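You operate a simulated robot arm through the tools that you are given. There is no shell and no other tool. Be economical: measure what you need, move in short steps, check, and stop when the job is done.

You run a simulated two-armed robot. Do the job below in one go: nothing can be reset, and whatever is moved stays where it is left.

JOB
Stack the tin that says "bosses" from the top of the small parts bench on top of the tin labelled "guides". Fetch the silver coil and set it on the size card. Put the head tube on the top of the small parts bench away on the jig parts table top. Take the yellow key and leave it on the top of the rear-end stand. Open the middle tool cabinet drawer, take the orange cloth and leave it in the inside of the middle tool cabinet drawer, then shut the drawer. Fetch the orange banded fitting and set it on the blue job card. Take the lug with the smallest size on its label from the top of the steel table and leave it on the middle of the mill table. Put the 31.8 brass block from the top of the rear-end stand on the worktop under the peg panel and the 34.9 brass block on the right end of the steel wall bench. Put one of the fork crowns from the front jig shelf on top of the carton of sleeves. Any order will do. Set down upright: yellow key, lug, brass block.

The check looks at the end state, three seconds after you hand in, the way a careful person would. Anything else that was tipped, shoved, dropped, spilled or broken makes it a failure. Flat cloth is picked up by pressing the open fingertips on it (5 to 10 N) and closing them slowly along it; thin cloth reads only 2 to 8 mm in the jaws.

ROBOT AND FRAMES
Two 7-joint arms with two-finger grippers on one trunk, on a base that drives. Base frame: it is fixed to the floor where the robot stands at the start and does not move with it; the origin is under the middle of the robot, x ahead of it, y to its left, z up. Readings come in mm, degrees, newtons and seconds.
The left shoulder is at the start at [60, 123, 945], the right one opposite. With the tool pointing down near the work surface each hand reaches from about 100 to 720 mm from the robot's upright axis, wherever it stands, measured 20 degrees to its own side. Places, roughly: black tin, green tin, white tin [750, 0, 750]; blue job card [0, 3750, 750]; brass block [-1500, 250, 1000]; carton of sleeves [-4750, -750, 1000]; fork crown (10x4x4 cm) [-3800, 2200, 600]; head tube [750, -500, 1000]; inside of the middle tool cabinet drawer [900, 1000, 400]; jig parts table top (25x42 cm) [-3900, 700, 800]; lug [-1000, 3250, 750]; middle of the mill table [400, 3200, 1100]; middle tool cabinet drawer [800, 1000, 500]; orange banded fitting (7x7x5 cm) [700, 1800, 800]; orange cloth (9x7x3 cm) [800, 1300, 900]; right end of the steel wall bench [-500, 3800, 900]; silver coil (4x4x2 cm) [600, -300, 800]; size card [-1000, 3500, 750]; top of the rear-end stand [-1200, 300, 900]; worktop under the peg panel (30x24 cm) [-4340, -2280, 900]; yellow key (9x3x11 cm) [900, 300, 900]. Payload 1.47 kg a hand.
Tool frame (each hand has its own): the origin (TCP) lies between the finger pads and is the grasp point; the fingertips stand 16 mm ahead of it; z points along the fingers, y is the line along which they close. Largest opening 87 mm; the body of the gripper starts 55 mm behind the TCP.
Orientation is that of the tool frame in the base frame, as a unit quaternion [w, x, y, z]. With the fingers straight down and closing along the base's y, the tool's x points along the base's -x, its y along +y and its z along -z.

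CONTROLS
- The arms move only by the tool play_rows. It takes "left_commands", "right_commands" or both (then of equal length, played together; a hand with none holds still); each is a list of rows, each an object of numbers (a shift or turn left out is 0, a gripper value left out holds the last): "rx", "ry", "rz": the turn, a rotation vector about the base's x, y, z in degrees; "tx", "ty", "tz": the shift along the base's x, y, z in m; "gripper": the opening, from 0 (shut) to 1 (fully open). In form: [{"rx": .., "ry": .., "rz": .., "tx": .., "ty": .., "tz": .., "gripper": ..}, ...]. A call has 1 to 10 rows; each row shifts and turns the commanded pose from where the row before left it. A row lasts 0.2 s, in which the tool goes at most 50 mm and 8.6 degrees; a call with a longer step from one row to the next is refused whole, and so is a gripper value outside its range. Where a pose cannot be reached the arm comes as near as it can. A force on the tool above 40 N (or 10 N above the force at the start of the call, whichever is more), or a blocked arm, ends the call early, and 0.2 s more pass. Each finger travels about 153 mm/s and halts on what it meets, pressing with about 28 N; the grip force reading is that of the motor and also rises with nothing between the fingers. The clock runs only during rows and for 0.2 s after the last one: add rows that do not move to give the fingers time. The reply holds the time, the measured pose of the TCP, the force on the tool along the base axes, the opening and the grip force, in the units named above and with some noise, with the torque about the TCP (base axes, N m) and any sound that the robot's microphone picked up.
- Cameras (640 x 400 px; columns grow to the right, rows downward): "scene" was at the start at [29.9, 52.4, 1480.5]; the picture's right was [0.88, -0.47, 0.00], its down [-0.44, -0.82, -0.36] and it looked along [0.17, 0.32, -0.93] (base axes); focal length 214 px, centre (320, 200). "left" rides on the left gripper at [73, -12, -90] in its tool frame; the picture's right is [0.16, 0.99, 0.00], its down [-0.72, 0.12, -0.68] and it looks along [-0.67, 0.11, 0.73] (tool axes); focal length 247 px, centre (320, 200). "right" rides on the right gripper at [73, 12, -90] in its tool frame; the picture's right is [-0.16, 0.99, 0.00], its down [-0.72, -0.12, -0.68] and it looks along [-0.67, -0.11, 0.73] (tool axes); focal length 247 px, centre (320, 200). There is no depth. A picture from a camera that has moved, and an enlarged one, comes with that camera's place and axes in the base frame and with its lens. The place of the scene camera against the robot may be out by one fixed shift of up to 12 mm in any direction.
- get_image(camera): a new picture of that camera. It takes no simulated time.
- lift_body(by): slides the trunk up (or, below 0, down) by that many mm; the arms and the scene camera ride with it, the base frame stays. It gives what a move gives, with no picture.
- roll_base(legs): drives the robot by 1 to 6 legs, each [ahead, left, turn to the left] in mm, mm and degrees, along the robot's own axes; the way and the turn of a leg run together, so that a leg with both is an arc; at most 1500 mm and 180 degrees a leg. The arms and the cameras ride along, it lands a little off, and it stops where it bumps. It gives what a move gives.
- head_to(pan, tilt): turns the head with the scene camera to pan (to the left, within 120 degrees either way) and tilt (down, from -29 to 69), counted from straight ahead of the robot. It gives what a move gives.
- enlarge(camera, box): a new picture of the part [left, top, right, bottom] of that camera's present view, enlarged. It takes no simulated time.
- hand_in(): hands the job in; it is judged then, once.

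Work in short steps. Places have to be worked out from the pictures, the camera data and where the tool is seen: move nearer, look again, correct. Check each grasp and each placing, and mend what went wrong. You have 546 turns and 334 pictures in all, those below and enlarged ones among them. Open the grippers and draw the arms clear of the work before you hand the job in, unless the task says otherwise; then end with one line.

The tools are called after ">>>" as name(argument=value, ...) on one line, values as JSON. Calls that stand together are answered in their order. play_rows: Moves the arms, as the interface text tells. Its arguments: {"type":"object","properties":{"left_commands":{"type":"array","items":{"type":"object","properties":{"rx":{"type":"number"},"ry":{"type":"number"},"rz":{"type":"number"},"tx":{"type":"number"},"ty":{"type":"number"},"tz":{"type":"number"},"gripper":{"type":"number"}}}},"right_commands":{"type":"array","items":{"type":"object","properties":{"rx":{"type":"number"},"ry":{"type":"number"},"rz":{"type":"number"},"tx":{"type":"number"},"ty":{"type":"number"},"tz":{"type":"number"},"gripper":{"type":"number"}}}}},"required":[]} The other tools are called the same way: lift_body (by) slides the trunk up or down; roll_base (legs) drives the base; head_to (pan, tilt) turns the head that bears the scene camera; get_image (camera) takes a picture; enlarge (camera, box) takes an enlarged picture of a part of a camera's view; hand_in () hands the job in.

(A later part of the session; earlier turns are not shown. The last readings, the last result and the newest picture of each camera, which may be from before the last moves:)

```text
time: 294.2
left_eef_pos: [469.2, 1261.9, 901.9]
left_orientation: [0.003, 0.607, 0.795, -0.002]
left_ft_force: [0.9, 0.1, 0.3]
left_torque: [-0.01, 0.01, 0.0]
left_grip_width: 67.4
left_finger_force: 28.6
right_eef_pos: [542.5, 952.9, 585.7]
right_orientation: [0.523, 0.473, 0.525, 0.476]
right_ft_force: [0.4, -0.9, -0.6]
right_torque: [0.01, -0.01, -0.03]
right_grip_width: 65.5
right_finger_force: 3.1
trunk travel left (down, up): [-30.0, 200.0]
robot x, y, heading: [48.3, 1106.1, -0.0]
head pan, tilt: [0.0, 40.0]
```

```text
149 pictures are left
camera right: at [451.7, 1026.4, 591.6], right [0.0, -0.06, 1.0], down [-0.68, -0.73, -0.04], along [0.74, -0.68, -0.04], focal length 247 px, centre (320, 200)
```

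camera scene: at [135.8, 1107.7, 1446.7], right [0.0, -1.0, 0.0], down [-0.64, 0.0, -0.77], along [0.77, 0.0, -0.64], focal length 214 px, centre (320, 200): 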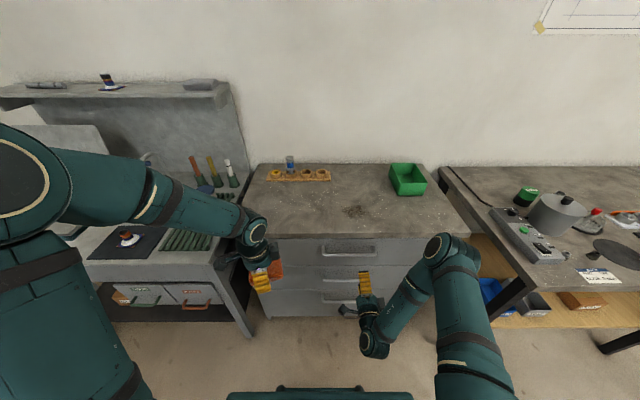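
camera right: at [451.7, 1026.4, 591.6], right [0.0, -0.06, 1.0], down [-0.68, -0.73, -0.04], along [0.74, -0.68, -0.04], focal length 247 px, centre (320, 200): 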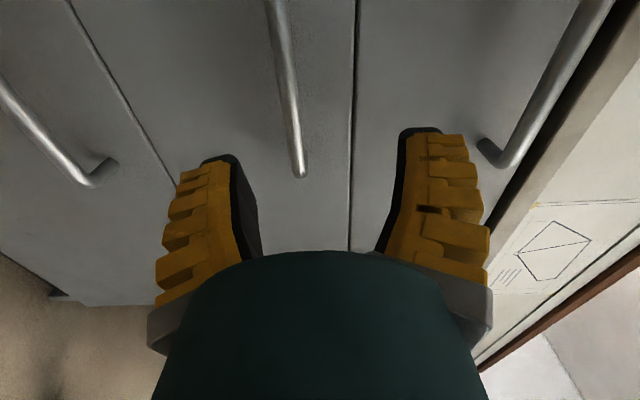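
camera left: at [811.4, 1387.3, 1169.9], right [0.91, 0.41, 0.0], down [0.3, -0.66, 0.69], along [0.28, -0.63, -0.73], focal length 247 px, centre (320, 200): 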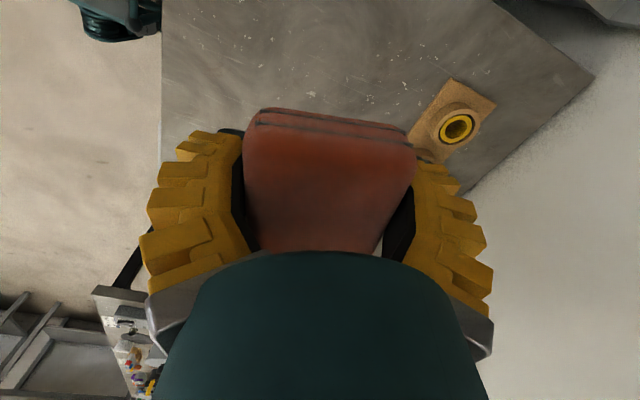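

Parallax gives the bar at x≈642, z≈565. I lower 19 mm and advance part-way.

>>> play_rows(right_commands=[{"tz": -0.019}, {"tx": 0.03}, {"tx": 0.03}, {}])

>>> get_image(camera="right")

```text
time: 295.2
left_eef_pos: [469.7, 1262.3, 901.4]
left_orientation: [0.003, 0.607, 0.794, -0.002]
left_ft_force: [-1.3, -0.4, -0.8]
left_torque: [0.03, 0.01, -0.01]
left_grip_width: 67.1
left_finger_force: 28.2
right_eef_pos: [601.8, 950.6, 568.5]
right_orientation: [0.524, 0.473, 0.525, 0.475]
right_ft_force: [-0.9, 0.1, -0.1]
right_torque: [-0.02, 0.01, 0.01]
right_grip_width: 65.5
right_finger_force: 3.3
trunk travel left (down, up): [-30.0, 200.0]
robot x, y, heading: [43.5, 1104.8, -0.0]
head pan, tilt: [0.0, 40.0]
```

```text
148 pictures are left
camera right: at [510.1, 1024.0, 573.1], right [0.0, -0.06, 1.0], down [-0.68, -0.73, -0.04], along [0.74, -0.68, -0.04], focal length 247 px, centre (320, 200)
```

right: 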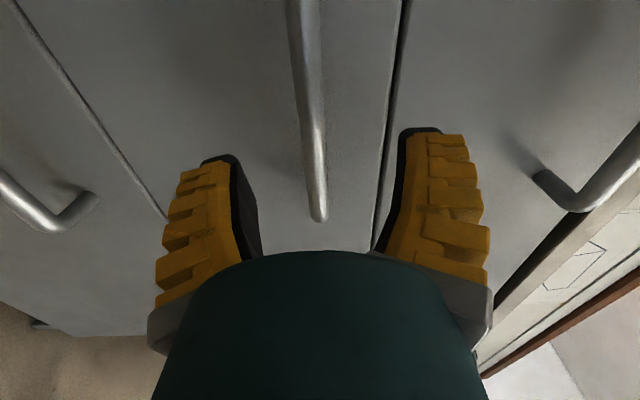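

Bar nicely between the fingers. I advance 36 mm and close on it.

>>> play_rows(right_commands=[{"tx": 0.018}, {"tx": 0.016, "tz": -0.002}, {}, {"gripper": 0.4}, {"gripper": 0.2}, {"gripper": 0.0}, {}, {}])

>>> get_image(camera="right")

```text
time: 297.0
left_eef_pos: [468.9, 1262.3, 901.2]
left_orientation: [0.003, 0.607, 0.794, -0.002]
left_ft_force: [0.4, -0.1, 0.7]
left_torque: [0.03, -0.02, 0.0]
left_grip_width: 67.2
left_finger_force: 27.9
right_eef_pos: [635.1, 950.7, 566.5]
right_orientation: [0.523, 0.475, 0.526, 0.474]
right_ft_force: [-3.4, -1.1, -14.2]
right_torque: [0.52, 0.09, 0.03]
right_grip_width: 11.0
right_finger_force: 30.0
trunk travel left (down, up): [-30.0, 200.0]
robot x, y, heading: [48.8, 1102.6, -0.1]
head pan, tilt: [0.0, 40.0]
```

```text
147 pictures are left
camera right: at [542.6, 1024.3, 570.4], right [0.0, -0.06, 1.0], down [-0.68, -0.73, -0.04], along [0.74, -0.68, -0.04], focal length 247 px, centre (320, 200)
```

right: 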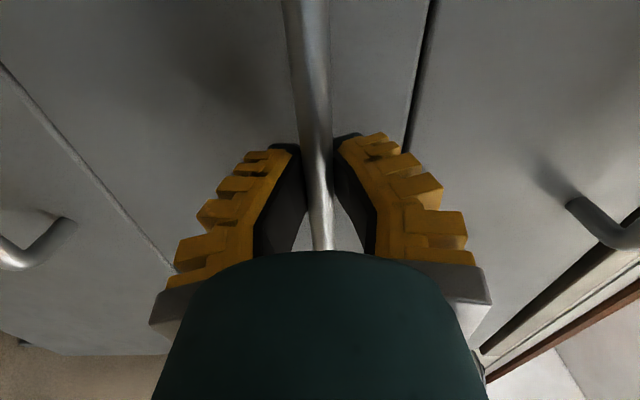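

The bar is gripped. I ease the hand 3 mm down and pull by backing the base 100 mm.

>>> play_rows(right_commands=[{"tz": -0.003}, {}])

>>> roll_base(legs=[[-100, 0, 0]])

>>> get_image(camera="scene")

```text
time: 297.6
left_eef_pos: [469.1, 1261.9, 902.7]
left_orientation: [0.003, 0.607, 0.794, -0.002]
left_ft_force: [0.2, -0.2, -0.6]
left_torque: [-0.02, -0.03, -0.03]
left_grip_width: 67.4
left_finger_force: 28.3
right_eef_pos: [634.7, 951.4, 566.1]
right_orientation: [0.525, 0.473, 0.524, 0.476]
right_ft_force: [-6.5, -3.9, 4.0]
right_torque: [0.59, -0.09, -0.06]
right_grip_width: 11.8
right_finger_force: 29.9
trunk travel left (down, up): [-30.0, 200.0]
robot x, y, heading: [50.2, 1102.3, -0.1]
head pan, tilt: [0.0, 40.0]
```

```text
time: 298.8
left_eef_pos: [369.3, 1263.1, 902.5]
left_orientation: [0.004, 0.607, 0.794, 0.0]
left_ft_force: [0.1, -0.4, -0.2]
left_torque: [0.01, 0.0, -0.01]
left_grip_width: 67.0
left_finger_force: 28.2
right_eef_pos: [534.9, 951.9, 564.5]
right_orientation: [0.525, 0.473, 0.524, 0.476]
right_ft_force: [1.7, -9.8, 13.0]
right_torque: [0.46, -0.09, -0.04]
right_grip_width: 8.7
right_finger_force: 30.3
trunk travel left (down, up): [-30.0, 200.0]
robot x, y, heading: [-51.8, 1104.5, -0.1]
head pan, tilt: [0.0, 40.0]
```

```text
146 pictures are left
camera scene: at [35.0, 1107.5, 1446.8], right [0.0, -1.0, 0.0], down [-0.64, 0.0, -0.77], along [0.77, 0.0, -0.64], focal length 214 px, centre (320, 200)
```

scene: 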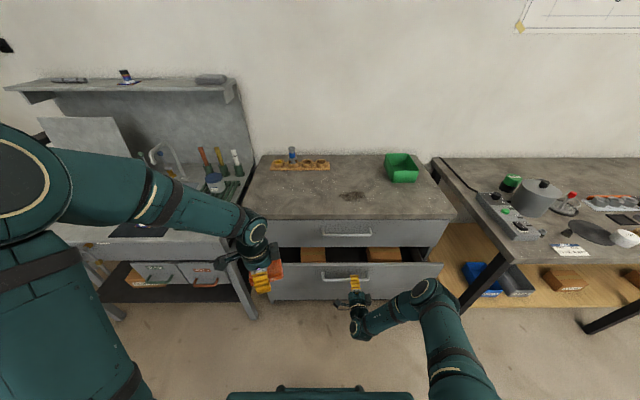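

The drawer opens. I pull another 130 mm.

>>> roll_base(legs=[[-130, 0, 0]])

>>> enlarge(camera="scene", box=[220, 190, 480, 330])

```text
time: 300.1
left_eef_pos: [241.3, 1263.2, 902.8]
left_orientation: [0.003, 0.607, 0.795, -0.001]
left_ft_force: [0.9, -0.4, 0.2]
left_torque: [-0.02, 0.0, 0.01]
left_grip_width: 67.1
left_finger_force: 27.5
right_eef_pos: [409.2, 951.7, 565.3]
right_orientation: [0.525, 0.472, 0.524, 0.476]
right_ft_force: [2.2, -14.2, 8.1]
right_torque: [0.47, -0.02, -0.09]
right_grip_width: 8.9
right_finger_force: 30.2
trunk travel left (down, up): [-30.0, 200.0]
robot x, y, heading: [-178.1, 1103.3, -0.1]
head pan, tilt: [0.0, 40.0]
```

```text
2.46 times, centred on (350, 260) of scene
camera zoom: at [-91.7, 1107.6, 1446.7], right [0.0, -1.0, 0.0], down [-0.64, 0.0, -0.77], along [0.77, 0.0, -0.64], focal length 528 px, centre (246, 52)
```

zoom: 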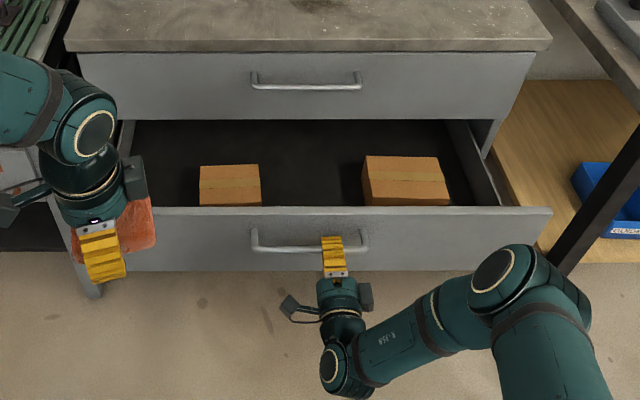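

Drawer is open 230 mm; there is a ~190 mm gap between the two boxes inside (y 887-1081). I release the handle and take the right hand back, up and aside.

>>> play_rows(right_commands=[{"gripper": 0.4}, {"gripper": 0.8}, {}, {"tx": -0.03}, {"tx": -0.04}, {"tz": 0.04, "ty": -0.02}, {"tz": 0.04, "ty": -0.02}, {"tz": 0.04, "ty": -0.02}, {"tz": 0.04, "ty": -0.02}, {}])

>>> play_rows(right_commands=[{"tz": 0.045}, {"tz": 0.045}, {"tz": 0.045}, {"tz": 0.04}, {"ty": -0.03}, {"ty": -0.03}, {}])

>>> roll_base(legs=[[180, 0, 0]])

>>> get_image(camera="scene")

```text
time: 302.2
left_eef_pos: [242.8, 1263.7, 901.7]
left_orientation: [0.003, 0.607, 0.795, -0.002]
left_ft_force: [0.3, -0.6, 0.4]
left_torque: [0.0, 0.01, -0.01]
left_grip_width: 67.1
left_finger_force: 28.2
right_eef_pos: [341.4, 871.6, 720.9]
right_orientation: [0.526, 0.472, 0.524, 0.475]
right_ft_force: [0.0, 0.0, -0.5]
right_torque: [0.01, 0.02, -0.01]
right_grip_width: 72.9
right_finger_force: 2.3
trunk travel left (down, up): [-30.0, 200.0]
robot x, y, heading: [-179.2, 1103.6, 0.2]
head pan, tilt: [0.0, 40.0]
```

```text
time: 303.9
left_eef_pos: [241.9, 1264.0, 901.1]
left_orientation: [0.004, 0.607, 0.795, -0.001]
left_ft_force: [0.1, -0.3, 0.5]
left_torque: [-0.02, -0.01, -0.04]
left_grip_width: 66.9
left_finger_force: 27.6
right_eef_pos: [340.5, 811.7, 901.0]
right_orientation: [0.525, 0.473, 0.525, 0.475]
right_ft_force: [0.1, 0.0, 0.3]
right_torque: [0.04, 0.0, -0.04]
right_grip_width: 72.9
right_finger_force: 2.6
trunk travel left (down, up): [-30.0, 200.0]
robot x, y, heading: [-177.6, 1103.3, 0.1]
head pan, tilt: [0.0, 40.0]
```

```text
time: 305.3
left_eef_pos: [419.0, 1262.5, 901.3]
left_orientation: [0.004, 0.606, 0.795, -0.001]
left_ft_force: [-0.3, -0.3, -0.7]
left_torque: [0.03, 0.03, 0.0]
left_grip_width: 67.3
left_finger_force: 28.0
right_eef_pos: [517.5, 810.8, 898.6]
right_orientation: [0.526, 0.472, 0.525, 0.474]
right_ft_force: [0.3, 0.4, -0.4]
right_torque: [0.01, 0.0, 0.0]
right_grip_width: 73.1
right_finger_force: 2.3
trunk travel left (down, up): [-30.0, 200.0]
robot x, y, heading: [-6.0, 1105.6, -0.1]
head pan, tilt: [0.0, 40.0]
```

```text
144 pictures are left
camera scene: at [85.8, 1107.9, 1446.5], right [0.0, -1.0, 0.0], down [-0.64, 0.0, -0.77], along [0.77, 0.0, -0.64], focal length 214 px, centre (320, 200)
```

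scene: 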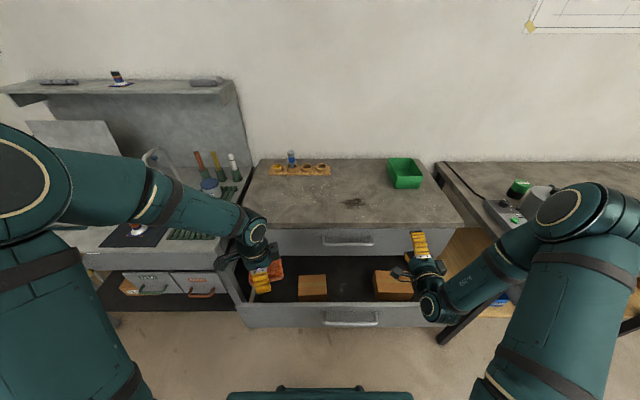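

I move the left hand over the gap in the drawer.

>>> play_rows(left_commands=[{"tx": 0.018, "ty": -0.04}, {"tx": 0.018, "ty": -0.04}, {"tx": 0.018, "ty": -0.04}, {"tx": 0.018, "ty": -0.04}, {"tx": 0.018, "ty": -0.04}, {"tx": 0.018, "ty": -0.04}, {"tx": 0.018, "ty": -0.037}, {}])

>>> get_image(camera="left")

>>> enlarge(camera="scene", box=[220, 190, 460, 340])

```text
time: 307.1
left_eef_pos: [545.0, 987.5, 901.3]
left_orientation: [0.003, 0.607, 0.795, -0.002]
left_ft_force: [0.0, 0.3, -1.0]
left_torque: [-0.02, 0.02, 0.02]
left_grip_width: 66.9
left_finger_force: 27.6
right_eef_pos: [515.5, 810.3, 900.5]
right_orientation: [0.526, 0.473, 0.524, 0.475]
right_ft_force: [-0.1, -0.3, -0.1]
right_torque: [0.0, -0.03, 0.0]
right_grip_width: 73.2
right_finger_force: 2.7
trunk travel left (down, up): [-30.0, 200.0]
robot x, y, heading: [-5.2, 1105.7, -0.3]
head pan, tilt: [0.0, 40.0]
```

```text
143 pictures are left
camera left: at [513.3, 1055.2, 989.2], right [0.91, 0.41, 0.0], down [0.3, -0.66, 0.69], along [0.28, -0.62, -0.73], focal length 247 px, centre (320, 200)
```

left: 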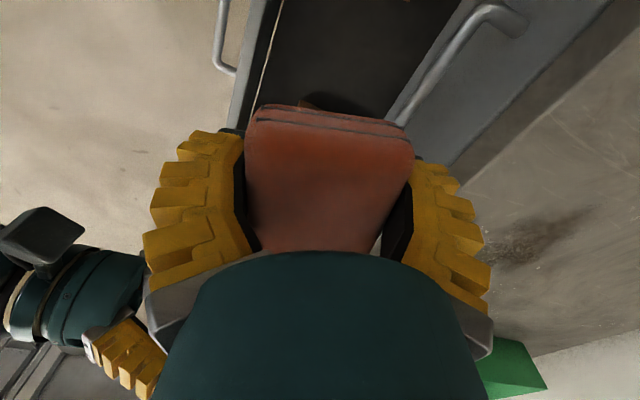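

```text
2.67 times, centred on (340, 265) of scene
camera zoom: at [84.5, 1108.2, 1446.7], right [0.0, -1.0, 0.0], down [-0.64, 0.0, -0.77], along [0.77, 0.0, -0.64], focal length 572 px, centre (267, 27)
```

zoom: 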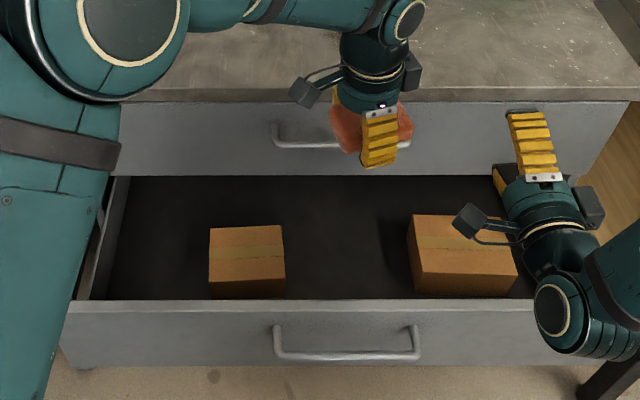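

The gap below is clear. I lower the cloth into the drawer in two stages.

>>> play_rows(left_commands=[{"tz": -0.045}, {"tz": -0.045}, {"tz": -0.045}, {"tz": -0.045}, {"tz": -0.045}, {}])

>>> get_image(camera="left")

>>> enlarge(camera="scene", box=[220, 190, 460, 340])

```text
time: 308.5
left_eef_pos: [543.9, 987.9, 675.3]
left_orientation: [0.004, 0.606, 0.795, -0.002]
left_ft_force: [-0.7, 0.1, -0.9]
left_torque: [0.0, 0.04, 0.02]
left_grip_width: 66.6
left_finger_force: 28.1
right_eef_pos: [516.9, 809.6, 899.6]
right_orientation: [0.526, 0.472, 0.525, 0.475]
right_ft_force: [-0.4, 0.1, -0.7]
right_torque: [-0.02, 0.03, 0.01]
right_grip_width: 73.0
right_finger_force: 1.8
trunk travel left (down, up): [-30.0, 200.0]
robot x, y, heading: [-2.8, 1102.3, -0.1]
head pan, tilt: [0.0, 40.0]
```

```text
141 pictures are left
camera left: at [512.8, 1055.2, 763.2], right [0.91, 0.41, 0.0], down [0.3, -0.66, 0.69], along [0.28, -0.62, -0.73], focal length 247 px, centre (320, 200)
```

left: 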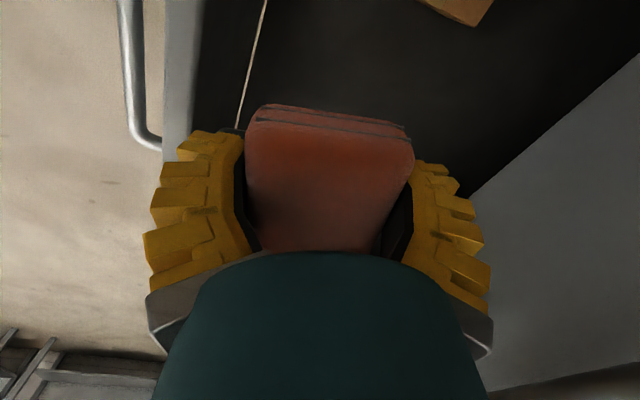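

```text
2.67 times, centred on (340, 265) of scene
camera zoom: at [84.6, 1108.0, 1446.7], right [0.0, -1.0, 0.0], down [-0.64, 0.0, -0.77], along [0.77, 0.0, -0.64], focal length 572 px, centre (267, 27)
```

zoom: 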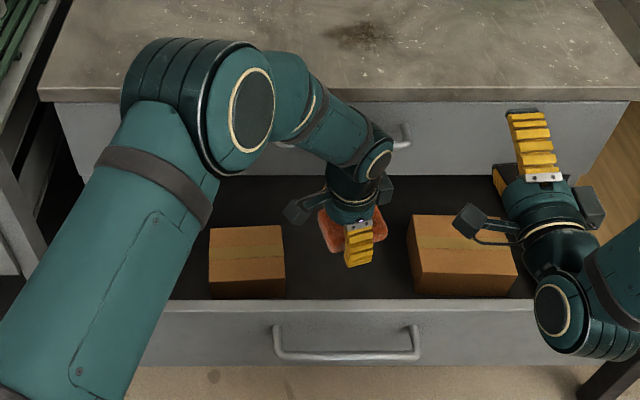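

Still well placed. I lower the rest of the way.

>>> play_rows(left_commands=[{"tz": -0.045}, {"tz": -0.04}, {"tz": -0.025}, {"tz": -0.01}, {"tz": -0.006}, {}])

>>> get_image(camera="left")

>>> enlarge(camera="scene", box=[220, 190, 460, 340])

```text
time: 309.9
left_eef_pos: [541.7, 986.7, 549.5]
left_orientation: [0.004, 0.606, 0.795, -0.002]
left_ft_force: [0.1, -0.3, -0.3]
left_torque: [0.02, 0.03, -0.01]
left_grip_width: 66.5
left_finger_force: 28.4
right_eef_pos: [516.8, 809.5, 899.0]
right_orientation: [0.526, 0.472, 0.526, 0.473]
right_ft_force: [0.3, 0.0, 0.2]
right_torque: [0.02, 0.03, -0.01]
right_grip_width: 73.4
right_finger_force: 2.3
trunk travel left (down, up): [-30.0, 200.0]
robot x, y, heading: [-4.5, 1104.6, -0.3]
head pan, tilt: [0.0, 40.0]
```

```text
139 pictures are left
camera left: at [511.1, 1053.7, 638.2], right [0.91, 0.41, 0.0], down [0.3, -0.66, 0.69], along [0.28, -0.62, -0.73], focal length 247 px, centre (320, 200)
```

left: 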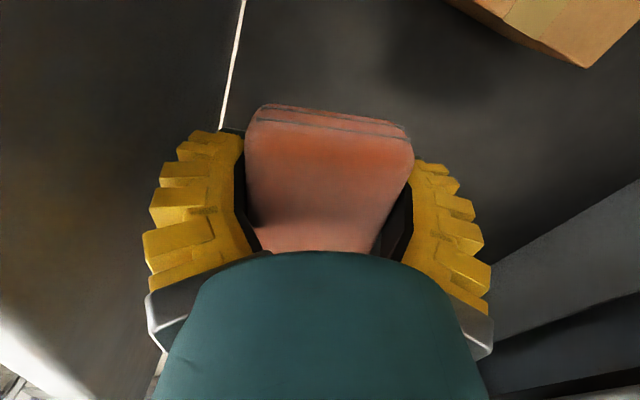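

```text
2.67 times, centred on (340, 265) of scene
camera zoom: at [84.7, 1107.9, 1446.6], right [0.0, -1.0, 0.0], down [-0.64, 0.0, -0.77], along [0.77, 0.0, -0.64], focal length 572 px, centre (267, 27)
```

zoom: 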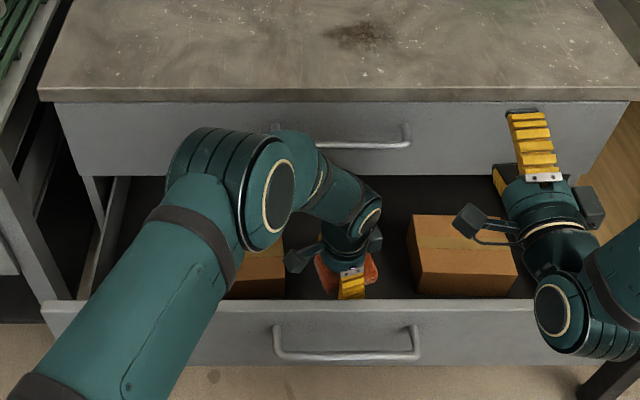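

Lower in small steps to find the drawer floor.

>>> play_rows(left_commands=[{"tz": -0.008}, {"tz": -0.006}, {"tz": -0.006}, {"tz": -0.005}, {"tz": -0.005}, {"tz": -0.004}, {}])

```text
time: 311.5
left_eef_pos: [544.4, 986.9, 516.6]
left_orientation: [0.003, 0.607, 0.795, -0.002]
left_ft_force: [0.6, -1.1, 0.1]
left_torque: [0.01, 0.0, -0.01]
left_grip_width: 66.5
left_finger_force: 27.9
right_eef_pos: [517.1, 809.3, 900.0]
right_orientation: [0.526, 0.474, 0.524, 0.474]
right_ft_force: [0.6, 0.8, 0.0]
right_torque: [-0.05, 0.03, -0.02]
right_grip_width: 73.2
right_finger_force: 2.4
trunk travel left (down, up): [-30.0, 200.0]
robot x, y, heading: [-0.6, 1104.3, -0.4]
head pan, tilt: [0.0, 40.0]
```

>>> play_rows(left_commands=[{"tz": -0.006}, {"tz": -0.005}, {"tz": -0.004}, {"tz": -0.004}, {"tz": -0.003}, {"tz": -0.003}, {}])

>>> get_image(camera="left")

```text
time: 313.1
left_eef_pos: [544.9, 985.9, 492.0]
left_orientation: [0.003, 0.608, 0.794, -0.002]
left_ft_force: [-0.9, 0.0, 0.0]
left_torque: [-0.03, 0.0, -0.01]
left_grip_width: 66.4
left_finger_force: 28.2
right_eef_pos: [515.5, 810.7, 899.5]
right_orientation: [0.526, 0.473, 0.524, 0.474]
right_ft_force: [-0.7, 0.3, 0.2]
right_torque: [-0.03, 0.0, -0.04]
right_grip_width: 73.0
right_finger_force: 2.6
trunk travel left (down, up): [-30.0, 200.0]
robot x, y, heading: [-4.2, 1102.4, 0.0]
head pan, tilt: [0.0, 40.0]
```

```text
137 pictures are left
camera left: at [513.4, 1053.4, 580.0], right [0.91, 0.41, 0.0], down [0.3, -0.66, 0.69], along [0.28, -0.62, -0.73], focal length 247 px, centre (320, 200)
```

left: 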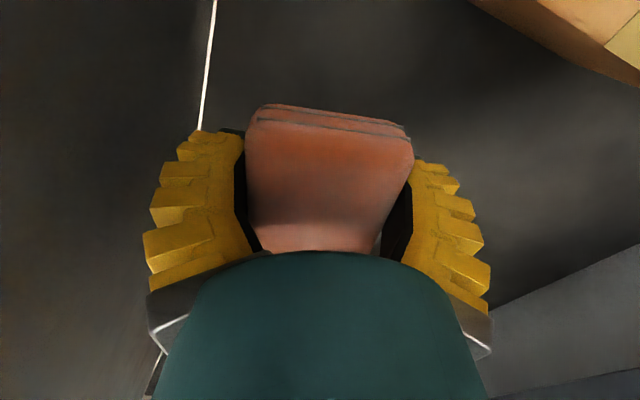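

No contact yet; a few more mm, watching forces (forearm is close to the drawer front's top).

>>> play_rows(left_commands=[{"tz": -0.005}, {"tz": -0.004}, {"tz": -0.004}, {"tz": -0.004}, {"tz": -0.003}, {}])

>>> get_image(camera="scene")

```text
time: 314.5
left_eef_pos: [543.4, 986.5, 472.4]
left_orientation: [0.004, 0.607, 0.795, -0.001]
left_ft_force: [-0.6, 0.3, 0.1]
left_torque: [-0.01, -0.02, -0.01]
left_grip_width: 66.3
left_finger_force: 27.9
right_eef_pos: [516.6, 810.3, 899.1]
right_orientation: [0.526, 0.473, 0.524, 0.474]
right_ft_force: [-0.2, 0.0, 0.1]
right_torque: [0.02, -0.01, -0.02]
right_grip_width: 73.2
right_finger_force: 2.2
trunk travel left (down, up): [-30.0, 200.0]
robot x, y, heading: [-5.1, 1107.5, -0.4]
head pan, tilt: [0.0, 40.0]
```

```text
136 pictures are left
camera scene: at [84.7, 1107.9, 1446.6], right [0.0, -1.0, 0.0], down [-0.64, 0.0, -0.77], along [0.77, 0.0, -0.64], focal length 214 px, centre (320, 200)
```

scene: 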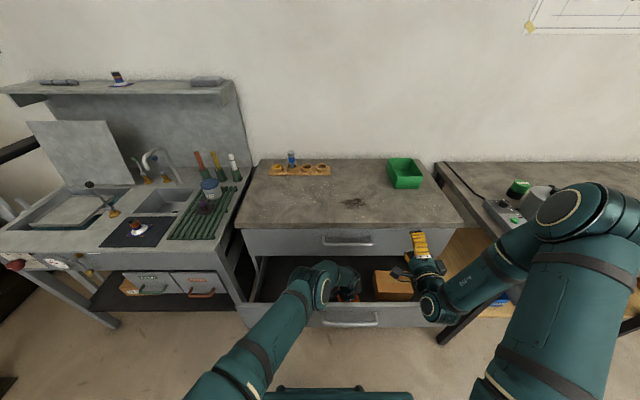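

Still free. Continue a bit.

>>> play_rows(left_commands=[{"tz": -0.005}, {"tz": -0.004}, {"tz": -0.004}, {"tz": -0.004}, {"tz": -0.003}, {}])

>>> get_image(camera="left")

```text
time: 315.9
left_eef_pos: [544.0, 986.2, 451.5]
left_orientation: [0.003, 0.607, 0.795, -0.002]
left_ft_force: [0.3, 0.2, -1.9]
left_torque: [0.01, -0.01, -0.01]
left_grip_width: 66.6
left_finger_force: 28.0
right_eef_pos: [517.0, 810.0, 900.1]
right_orientation: [0.526, 0.472, 0.525, 0.474]
right_ft_force: [-0.1, -0.2, -0.7]
right_torque: [-0.04, 0.04, 0.02]
right_grip_width: 73.0
right_finger_force: 2.3
trunk travel left (down, up): [-30.0, 200.0]
robot x, y, heading: [-5.3, 1104.9, -0.2]
head pan, tilt: [0.0, 40.0]
```

```text
135 pictures are left
camera left: at [512.8, 1053.5, 540.2], right [0.91, 0.41, 0.0], down [0.3, -0.66, 0.69], along [0.28, -0.62, -0.73], focal length 247 px, centre (320, 200)
```

left: 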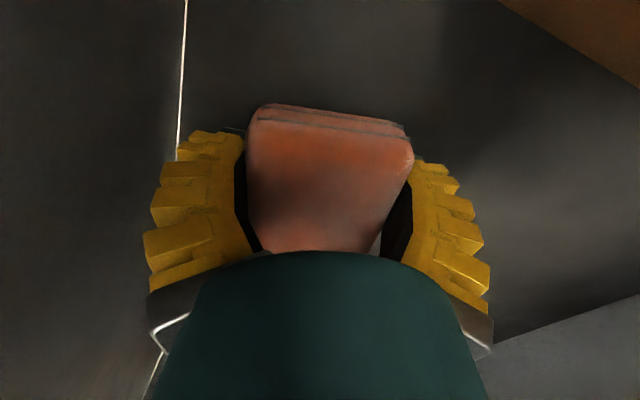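

The seam of front and floor triangulates to z≈404, so ~25 mm more. I continue.

>>> play_rows(left_commands=[{"tz": -0.006}, {"tz": -0.005}, {"tz": -0.004}, {"tz": -0.004}, {"tz": -0.003}, {"tz": -0.003}, {}])

```text
time: 317.5
left_eef_pos: [543.6, 985.3, 439.6]
left_orientation: [0.004, 0.606, 0.795, -0.001]
left_ft_force: [0.6, -0.5, -0.5]
left_torque: [0.0, -0.01, -0.02]
left_grip_width: 66.2
left_finger_force: 28.1
left hand out of reach, approached as far as the arm can: row 3, 4, 6
right_eef_pos: [516.4, 808.9, 897.0]
right_orientation: [0.525, 0.473, 0.524, 0.475]
right_ft_force: [0.2, 0.3, 0.4]
right_torque: [-0.01, -0.01, 0.0]
right_grip_width: 73.0
right_finger_force: 2.7
trunk travel left (down, up): [-30.0, 200.0]
robot x, y, heading: [-6.9, 1104.4, -0.2]
head pan, tilt: [0.0, 40.0]
```

Arm limit reached; I lower the trunk 15 mm.

>>> lift_body(by=-14)

```text
time: 318.0
left_eef_pos: [550.1, 988.8, 439.0]
left_orientation: [0.009, 0.606, 0.795, 0.001]
left_ft_force: [1.5, 5.6, 16.8]
left_torque: [-0.02, 0.67, -0.36]
left_grip_width: 66.1
left_finger_force: 28.0
right_eef_pos: [516.5, 811.1, 892.3]
right_orientation: [0.526, 0.473, 0.524, 0.475]
right_ft_force: [0.2, 0.1, -0.1]
right_torque: [0.02, 0.0, 0.03]
right_grip_width: 73.1
right_finger_force: 2.6
trunk travel left (down, up): [-23.0, 207.0]
robot x, y, heading: [-4.6, 1104.9, -0.1]
head pan, tilt: [0.0, 40.0]
stopped: the force on the tool passed its limit at 52 N (the readings are from after the stop); the commanded pose is now the measured one
```

Contact with the floor at TCP 439. I ease up 3 mm and open the fingers.

>>> lift_body(by=4)

>>> play_rows(left_commands=[{"gripper": 0.8}, {"gripper": 1.0}, {}, {}])

>>> get_image(camera="left")

```text
time: 318.5
left_eef_pos: [546.4, 987.4, 440.5]
left_orientation: [0.006, 0.606, 0.795, 0.0]
left_ft_force: [0.0, -0.1, 0.3]
left_torque: [0.0, 0.02, 0.02]
left_grip_width: 66.4
left_finger_force: 27.9
right_eef_pos: [516.2, 809.1, 895.7]
right_orientation: [0.526, 0.472, 0.524, 0.475]
right_ft_force: [-0.1, 0.2, -0.4]
right_torque: [0.02, -0.03, 0.0]
right_grip_width: 73.1
right_finger_force: 2.3
trunk travel left (down, up): [-27.0, 203.0]
robot x, y, heading: [-2.8, 1104.6, -0.1]
head pan, tilt: [0.0, 40.0]
```

```text
time: 319.5
left_eef_pos: [548.4, 986.7, 440.5]
left_orientation: [0.008, 0.607, 0.795, 0.0]
left_ft_force: [2.4, -0.2, -1.4]
left_torque: [0.0, -0.09, -0.03]
left_grip_width: 84.6
left_finger_force: 0.2
right_eef_pos: [517.5, 811.5, 895.8]
right_orientation: [0.527, 0.473, 0.524, 0.473]
right_ft_force: [0.1, 1.2, 0.2]
right_torque: [0.01, 0.02, 0.04]
right_grip_width: 73.5
right_finger_force: 2.5
trunk travel left (down, up): [-27.0, 203.0]
robot x, y, heading: [-4.1, 1106.4, -0.2]
head pan, tilt: [0.0, 40.0]
```

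```text
134 pictures are left
camera left: at [516.3, 1054.6, 529.1], right [0.91, 0.41, 0.01], down [0.29, -0.66, 0.69], along [0.29, -0.62, -0.72], focal length 247 px, centre (320, 200)
```

left: 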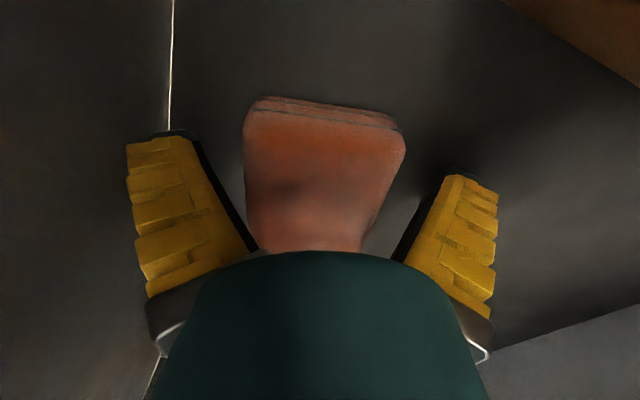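

Released; the cloth lies on the floor. I raise the left hand straight up.

>>> play_rows(left_commands=[{"tz": 0.03}, {"tz": 0.045}, {"tz": 0.045}, {"tz": 0.045}, {"tz": 0.045}, {"tz": 0.045}, {"tz": 0.045}, {"tz": 0.045}, {"tz": 0.045}, {}])

>>> get_image(camera="left")

>>> enlarge(camera="scene", box=[220, 190, 460, 340])

```text
time: 321.7
left_eef_pos: [546.0, 986.7, 832.4]
left_orientation: [0.007, 0.606, 0.795, 0.0]
left_ft_force: [-1.3, 0.4, -1.0]
left_torque: [-0.02, -0.04, 0.02]
left_grip_width: 87.0
left_finger_force: 0.1
right_eef_pos: [516.5, 809.7, 896.3]
right_orientation: [0.526, 0.473, 0.524, 0.475]
right_ft_force: [-0.8, -0.4, -2.0]
right_torque: [0.02, 0.03, -0.01]
right_grip_width: 73.2
right_finger_force: 2.1
trunk travel left (down, up): [-27.0, 203.0]
robot x, y, heading: [-5.3, 1104.6, -0.2]
head pan, tilt: [0.0, 40.0]
```

```text
133 pictures are left
camera left: at [514.6, 1054.8, 920.8], right [0.91, 0.41, 0.01], down [0.29, -0.66, 0.69], along [0.29, -0.62, -0.73], focal length 247 px, centre (320, 200)
```

left: 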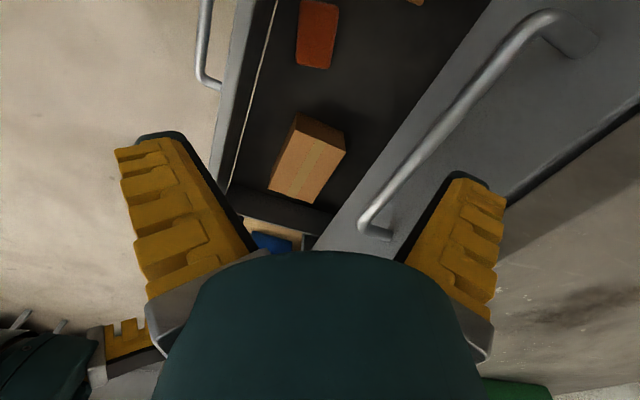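

```text
2.67 times, centred on (340, 265) of scene
camera zoom: at [84.8, 1108.0, 1443.1], right [0.0, -1.0, 0.0], down [-0.64, 0.0, -0.77], along [0.77, 0.0, -0.64], focal length 572 px, centre (267, 27)
```

zoom: 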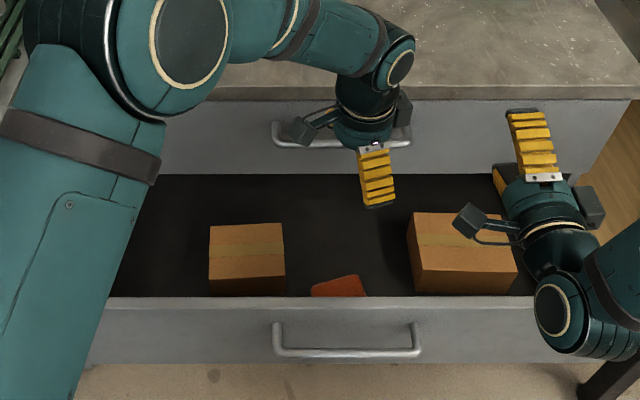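

Cloth is in the drawer. I raise the left hand further, back the base 230 mm, and set the right hand as a closed pusher at z≈620.

>>> play_rows(left_commands=[{"tz": 0.045}, {"tz": 0.045}, {"tz": 0.045}, {"tz": 0.04, "ty": 0.02}, {"ty": 0.04}, {"ty": 0.04}, {}])

>>> roll_base(legs=[[-230, 0, 0]])

>>> play_rows(right_commands=[{"tz": -0.045, "ty": 0.015, "gripper": 0.0}, {"tz": -0.045, "ty": 0.02}, {"tz": -0.045, "ty": 0.02}, {"tz": -0.045, "ty": 0.02}, {"tz": -0.045, "ty": 0.02}, {"tz": -0.045, "ty": 0.02}, {"ty": 0.03}, {"ty": 0.03}, {}])

>>> get_image(camera="scene")

```text
time: 323.3
left_eef_pos: [548.2, 1085.1, 1002.3]
left_orientation: [0.006, 0.606, 0.795, 0.0]
left_ft_force: [-0.2, -0.4, 0.2]
left_torque: [-0.01, 0.0, -0.01]
left_grip_width: 87.0
left_finger_force: 0.0
right_eef_pos: [515.9, 809.9, 895.8]
right_orientation: [0.526, 0.473, 0.524, 0.475]
right_ft_force: [0.0, -0.7, -0.2]
right_torque: [0.02, 0.01, 0.05]
right_grip_width: 73.4
right_finger_force: 2.1
trunk travel left (down, up): [-27.0, 203.0]
robot x, y, heading: [-4.1, 1102.7, -0.3]
head pan, tilt: [0.0, 40.0]
```

```text
time: 325.0
left_eef_pos: [322.9, 1087.2, 1002.3]
left_orientation: [0.006, 0.606, 0.795, 0.0]
left_ft_force: [-0.8, -0.6, 0.0]
left_torque: [-0.01, 0.01, -0.01]
left_grip_width: 87.3
left_finger_force: 0.1
right_eef_pos: [290.5, 811.8, 896.7]
right_orientation: [0.526, 0.472, 0.524, 0.475]
right_ft_force: [-0.7, 0.3, -0.6]
right_torque: [-0.02, 0.05, -0.01]
right_grip_width: 73.1
right_finger_force: 2.7
trunk travel left (down, up): [-27.0, 203.0]
robot x, y, heading: [-226.6, 1107.2, 0.3]
head pan, tilt: [0.0, 40.0]
```

```text
time: 327.0
left_eef_pos: [323.2, 1087.0, 1001.4]
left_orientation: [0.007, 0.606, 0.795, 0.0]
left_ft_force: [0.9, 0.3, -0.3]
left_torque: [0.0, 0.01, 0.02]
left_grip_width: 86.8
left_finger_force: 0.1
right_eef_pos: [291.2, 987.1, 624.1]
right_orientation: [0.525, 0.472, 0.525, 0.475]
right_ft_force: [0.2, -0.4, 0.0]
right_torque: [0.0, 0.01, -0.01]
right_grip_width: 0.0
right_finger_force: 28.2
trunk travel left (down, up): [-27.0, 203.0]
robot x, y, heading: [-227.5, 1105.3, -0.1]
head pan, tilt: [0.0, 40.0]
```

```text
131 pictures are left
camera scene: at [-141.1, 1108.6, 1443.2], right [0.0, -1.0, 0.0], down [-0.64, 0.0, -0.77], along [0.77, 0.0, -0.64], focal length 214 px, centre (320, 200)
```

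scene: 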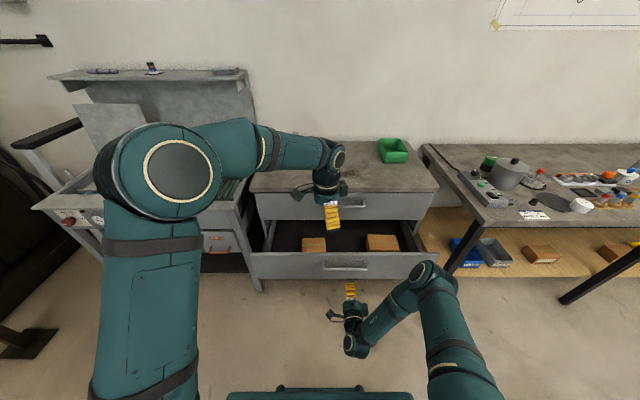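

The fist faces the drawer's centre. I drive ahead 330 mm to push it nearly shut.

>>> roll_base(legs=[[330, 0, 0]])

>>> get_image(camera="scene")

>>> get_image(camera="right")

```text
time: 329.2
left_eef_pos: [656.5, 1086.6, 1001.3]
left_orientation: [0.007, 0.606, 0.796, 0.001]
left_ft_force: [0.4, -0.7, 0.3]
left_torque: [-0.02, -0.02, 0.0]
left_grip_width: 87.1
left_finger_force: 0.2
right_eef_pos: [623.6, 986.3, 624.6]
right_orientation: [0.525, 0.471, 0.525, 0.475]
right_ft_force: [-0.2, 0.8, -0.5]
right_torque: [0.02, 0.0, -0.01]
right_grip_width: 0.2
right_finger_force: 28.1
trunk travel left (down, up): [-27.0, 203.0]
robot x, y, heading: [103.2, 1104.0, -0.1]
head pan, tilt: [0.0, 40.0]
```

```text
130 pictures are left
camera scene: at [192.0, 1108.3, 1443.1], right [0.0, -1.0, 0.0], down [-0.64, 0.0, -0.77], along [0.77, 0.0, -0.64], focal length 214 px, centre (320, 200)
```

scene: 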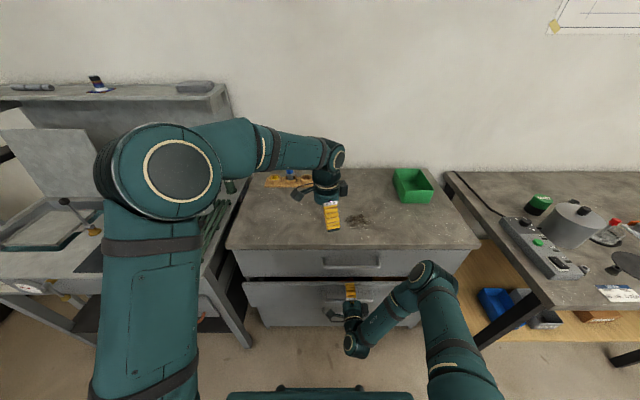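

```text
129 pictures are left
camera right: at [532.5, 1059.5, 628.5], right [0.0, -0.06, 1.0], down [-0.68, -0.73, -0.04], along [0.74, -0.68, -0.04], focal length 247 px, centre (320, 200)
```

right: 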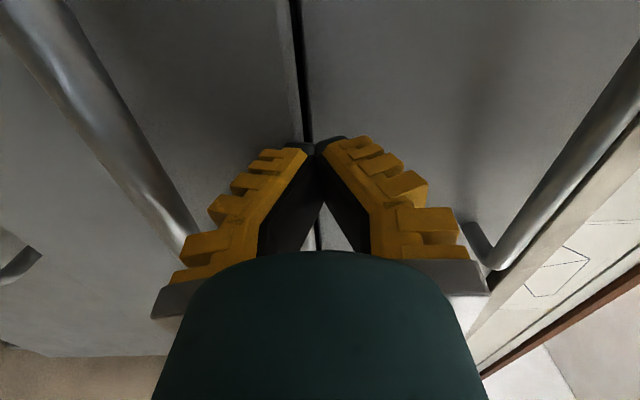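

The fingertips are at the very top edge of the drawer front. I back off 40 mm, lower 20 mm, and push on.

>>> roll_base(legs=[[-40, 0, 0]])

>>> play_rows(right_commands=[{"tz": -0.02}, {}])

>>> roll_base(legs=[[65, 0, 0]])

>>> get_image(camera="right")

>>> enlarge(camera="scene", box=[220, 220, 480, 350])

```text
time: 330.1
left_eef_pos: [612.6, 1087.2, 1001.8]
left_orientation: [0.007, 0.606, 0.796, 0.001]
left_ft_force: [-0.1, -0.4, 0.2]
left_torque: [0.03, 0.01, 0.01]
left_grip_width: 86.6
left_finger_force: 0.0
right_eef_pos: [582.3, 987.5, 625.2]
right_orientation: [0.525, 0.472, 0.524, 0.476]
right_ft_force: [-0.7, -0.2, 0.0]
right_torque: [-0.02, -0.01, -0.01]
right_grip_width: 0.0
right_finger_force: 28.0
trunk travel left (down, up): [-27.0, 203.0]
robot x, y, heading: [62.9, 1105.9, 0.2]
head pan, tilt: [0.0, 40.0]
```

```text
time: 330.7
left_eef_pos: [613.6, 1087.8, 1002.6]
left_orientation: [0.007, 0.605, 0.796, 0.0]
left_ft_force: [0.6, -0.2, -0.4]
left_torque: [0.04, -0.02, -0.02]
left_grip_width: 87.0
left_finger_force: 0.1
right_eef_pos: [583.0, 988.5, 603.8]
right_orientation: [0.526, 0.472, 0.525, 0.475]
right_ft_force: [-0.4, -0.5, -0.7]
right_torque: [-0.01, -0.02, -0.02]
right_grip_width: 0.0
right_finger_force: 28.4
trunk travel left (down, up): [-27.0, 203.0]
robot x, y, heading: [60.5, 1104.2, 0.1]
head pan, tilt: [0.0, 40.0]
```

```text
time: 331.8
left_eef_pos: [679.3, 1086.8, 1002.1]
left_orientation: [0.007, 0.605, 0.796, 0.0]
left_ft_force: [-0.1, 0.4, 1.2]
left_torque: [-0.03, 0.02, 0.0]
left_grip_width: 87.0
left_finger_force: 0.1
right_eef_pos: [645.3, 989.0, 603.4]
right_orientation: [0.525, 0.472, 0.526, 0.475]
right_ft_force: [-1.4, 0.1, 3.6]
right_torque: [0.05, 0.11, 0.0]
right_grip_width: 0.0
right_finger_force: 27.4
trunk travel left (down, up): [-27.0, 203.0]
robot x, y, heading: [129.8, 1103.9, -0.0]
head pan, tilt: [0.0, 40.0]
stopped in leg 1: the force on the tool passed its limit at 46 N (the readings are from after the stop); the commanded pose is now the measured one
```

```text
128 pictures are left
camera right: at [554.5, 1061.8, 608.5], right [0.0, -0.06, 1.0], down [-0.68, -0.73, -0.04], along [0.74, -0.68, -0.04], focal length 247 px, centre (320, 200)
```

right: 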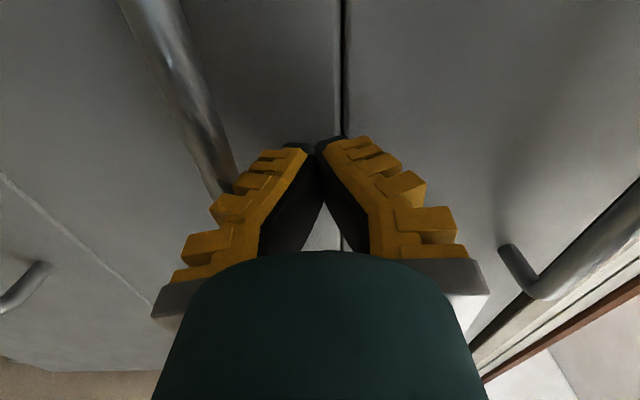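

```text
2.46 times, centred on (350, 285) of scene
camera zoom: at [215.3, 1108.5, 1443.2], right [0.0, -1.0, 0.0], down [-0.64, 0.0, -0.77], along [0.77, 0.0, -0.64], focal length 528 px, centre (246, -9)
```

zoom: 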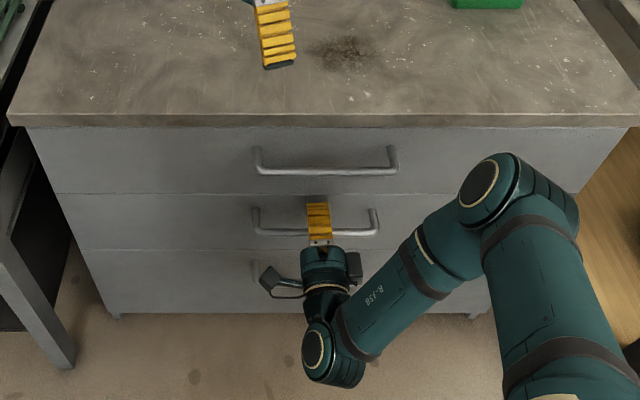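

The drawer is shut and flush. I back off, raise the trunk, and turn the right hand back to pointing down.

>>> roll_base(legs=[[-260, 0, 0]])

>>> lift_body(by=150)

>>> play_rows(right_commands=[{"tz": 0.04, "ty": -0.02}, {"tz": 0.04, "ty": -0.02}, {"tz": 0.04, "ty": -0.02}, {"rx": -4.9, "ry": 4.9, "rz": 4.9, "tz": 0.03}, {"rx": -4.9, "ry": 4.9, "rz": 4.9, "tz": 0.03}, {"rx": -4.9, "ry": 4.9, "rz": 4.9, "tz": 0.03}, {"rx": -4.9, "ry": 4.9, "rz": 4.9, "tz": 0.03}, {"rx": -4.9, "ry": 4.9, "rz": 4.9}, {"rx": -4.9, "ry": 4.9, "rz": 4.9}, {"rx": -4.9, "ry": 4.9, "rz": 4.9}])

>>> play_rows(right_commands=[{"rx": -4.9, "ry": 4.9, "rz": 4.9}, {"rx": -4.9, "ry": 4.9, "rz": 4.9}, {"rx": -4.9, "ry": 4.9, "rz": 4.9}, {"rx": -4.9, "ry": 4.9, "rz": 4.9}, {"rx": -4.9, "ry": 4.9, "rz": 4.9}, {"rx": -4.9, "ry": 4.9, "rz": 4.9}, {"rx": -4.9, "ry": 4.9, "rz": 4.9}, {}], left_commands=[{"rz": 8.5}, {"rz": 8.5}, {"rz": 8.5}, {"rz": 8.5}, {"rz": 8.5}, {"rz": 8.5}, {"rz": 8.5}, {"rz": 8.5}])

```text
time: 333.8
left_eef_pos: [410.7, 1086.6, 1003.1]
left_orientation: [0.007, 0.605, 0.796, 0.0]
left_ft_force: [0.1, -0.2, 0.5]
left_torque: [0.02, -0.03, 0.0]
left_grip_width: 86.7
left_finger_force: 0.1
right_eef_pos: [375.1, 987.8, 603.6]
right_orientation: [0.525, 0.472, 0.526, 0.475]
right_ft_force: [0.1, 0.0, -0.6]
right_torque: [0.0, 0.01, -0.01]
right_grip_width: 0.1
right_finger_force: 28.1
trunk travel left (down, up): [-27.0, 203.0]
robot x, y, heading: [-144.1, 1103.6, -0.3]
head pan, tilt: [0.0, 40.0]
```

```text
time: 335.5
left_eef_pos: [409.8, 1087.6, 1151.9]
left_orientation: [0.006, 0.606, 0.796, 0.0]
left_ft_force: [-0.1, -0.4, -0.1]
left_torque: [0.02, 0.01, 0.0]
left_grip_width: 87.0
left_finger_force: 0.1
right_eef_pos: [376.0, 989.0, 753.6]
right_orientation: [0.524, 0.471, 0.526, 0.476]
right_ft_force: [-0.7, 0.6, 0.0]
right_torque: [0.01, 0.01, -0.02]
right_grip_width: 0.0
right_finger_force: 27.7
trunk travel left (down, up): [-177.0, 53.0]
robot x, y, heading: [-143.9, 1108.2, 0.0]
head pan, tilt: [0.0, 40.0]
```

```text
time: 337.7
left_eef_pos: [410.2, 1088.2, 1152.9]
left_orientation: [0.007, 0.605, 0.796, 0.001]
left_ft_force: [0.1, 0.4, 0.1]
left_torque: [-0.01, 0.03, 0.01]
left_grip_width: 87.0
left_finger_force: 0.2
right_eef_pos: [375.0, 927.9, 993.6]
right_orientation: [0.304, 0.247, 0.878, 0.276]
right_ft_force: [0.0, -0.5, -0.7]
right_torque: [-0.04, 0.0, -0.01]
right_grip_width: 0.0
right_finger_force: 28.0
trunk travel left (down, up): [-177.0, 53.0]
robot x, y, heading: [-144.3, 1101.1, 0.2]
head pan, tilt: [0.0, 40.0]
```

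```text
time: 339.5
left_eef_pos: [410.3, 1087.8, 1152.3]
left_orientation: [0.005, 0.055, 0.998, 0.003]
left_ft_force: [1.4, -0.8, -0.9]
left_torque: [0.01, 0.01, 0.03]
left_grip_width: 87.0
left_finger_force: 0.1
right_eef_pos: [375.9, 928.5, 993.1]
right_orientation: [0.004, -0.045, 0.999, 0.007]
right_ft_force: [-0.5, 0.2, 0.0]
right_torque: [0.0, 0.01, 0.01]
right_grip_width: 0.0
right_finger_force: 28.3
trunk travel left (down, up): [-177.0, 53.0]
robot x, y, heading: [-140.0, 1100.4, -0.1]
head pan, tilt: [0.0, 40.0]
```

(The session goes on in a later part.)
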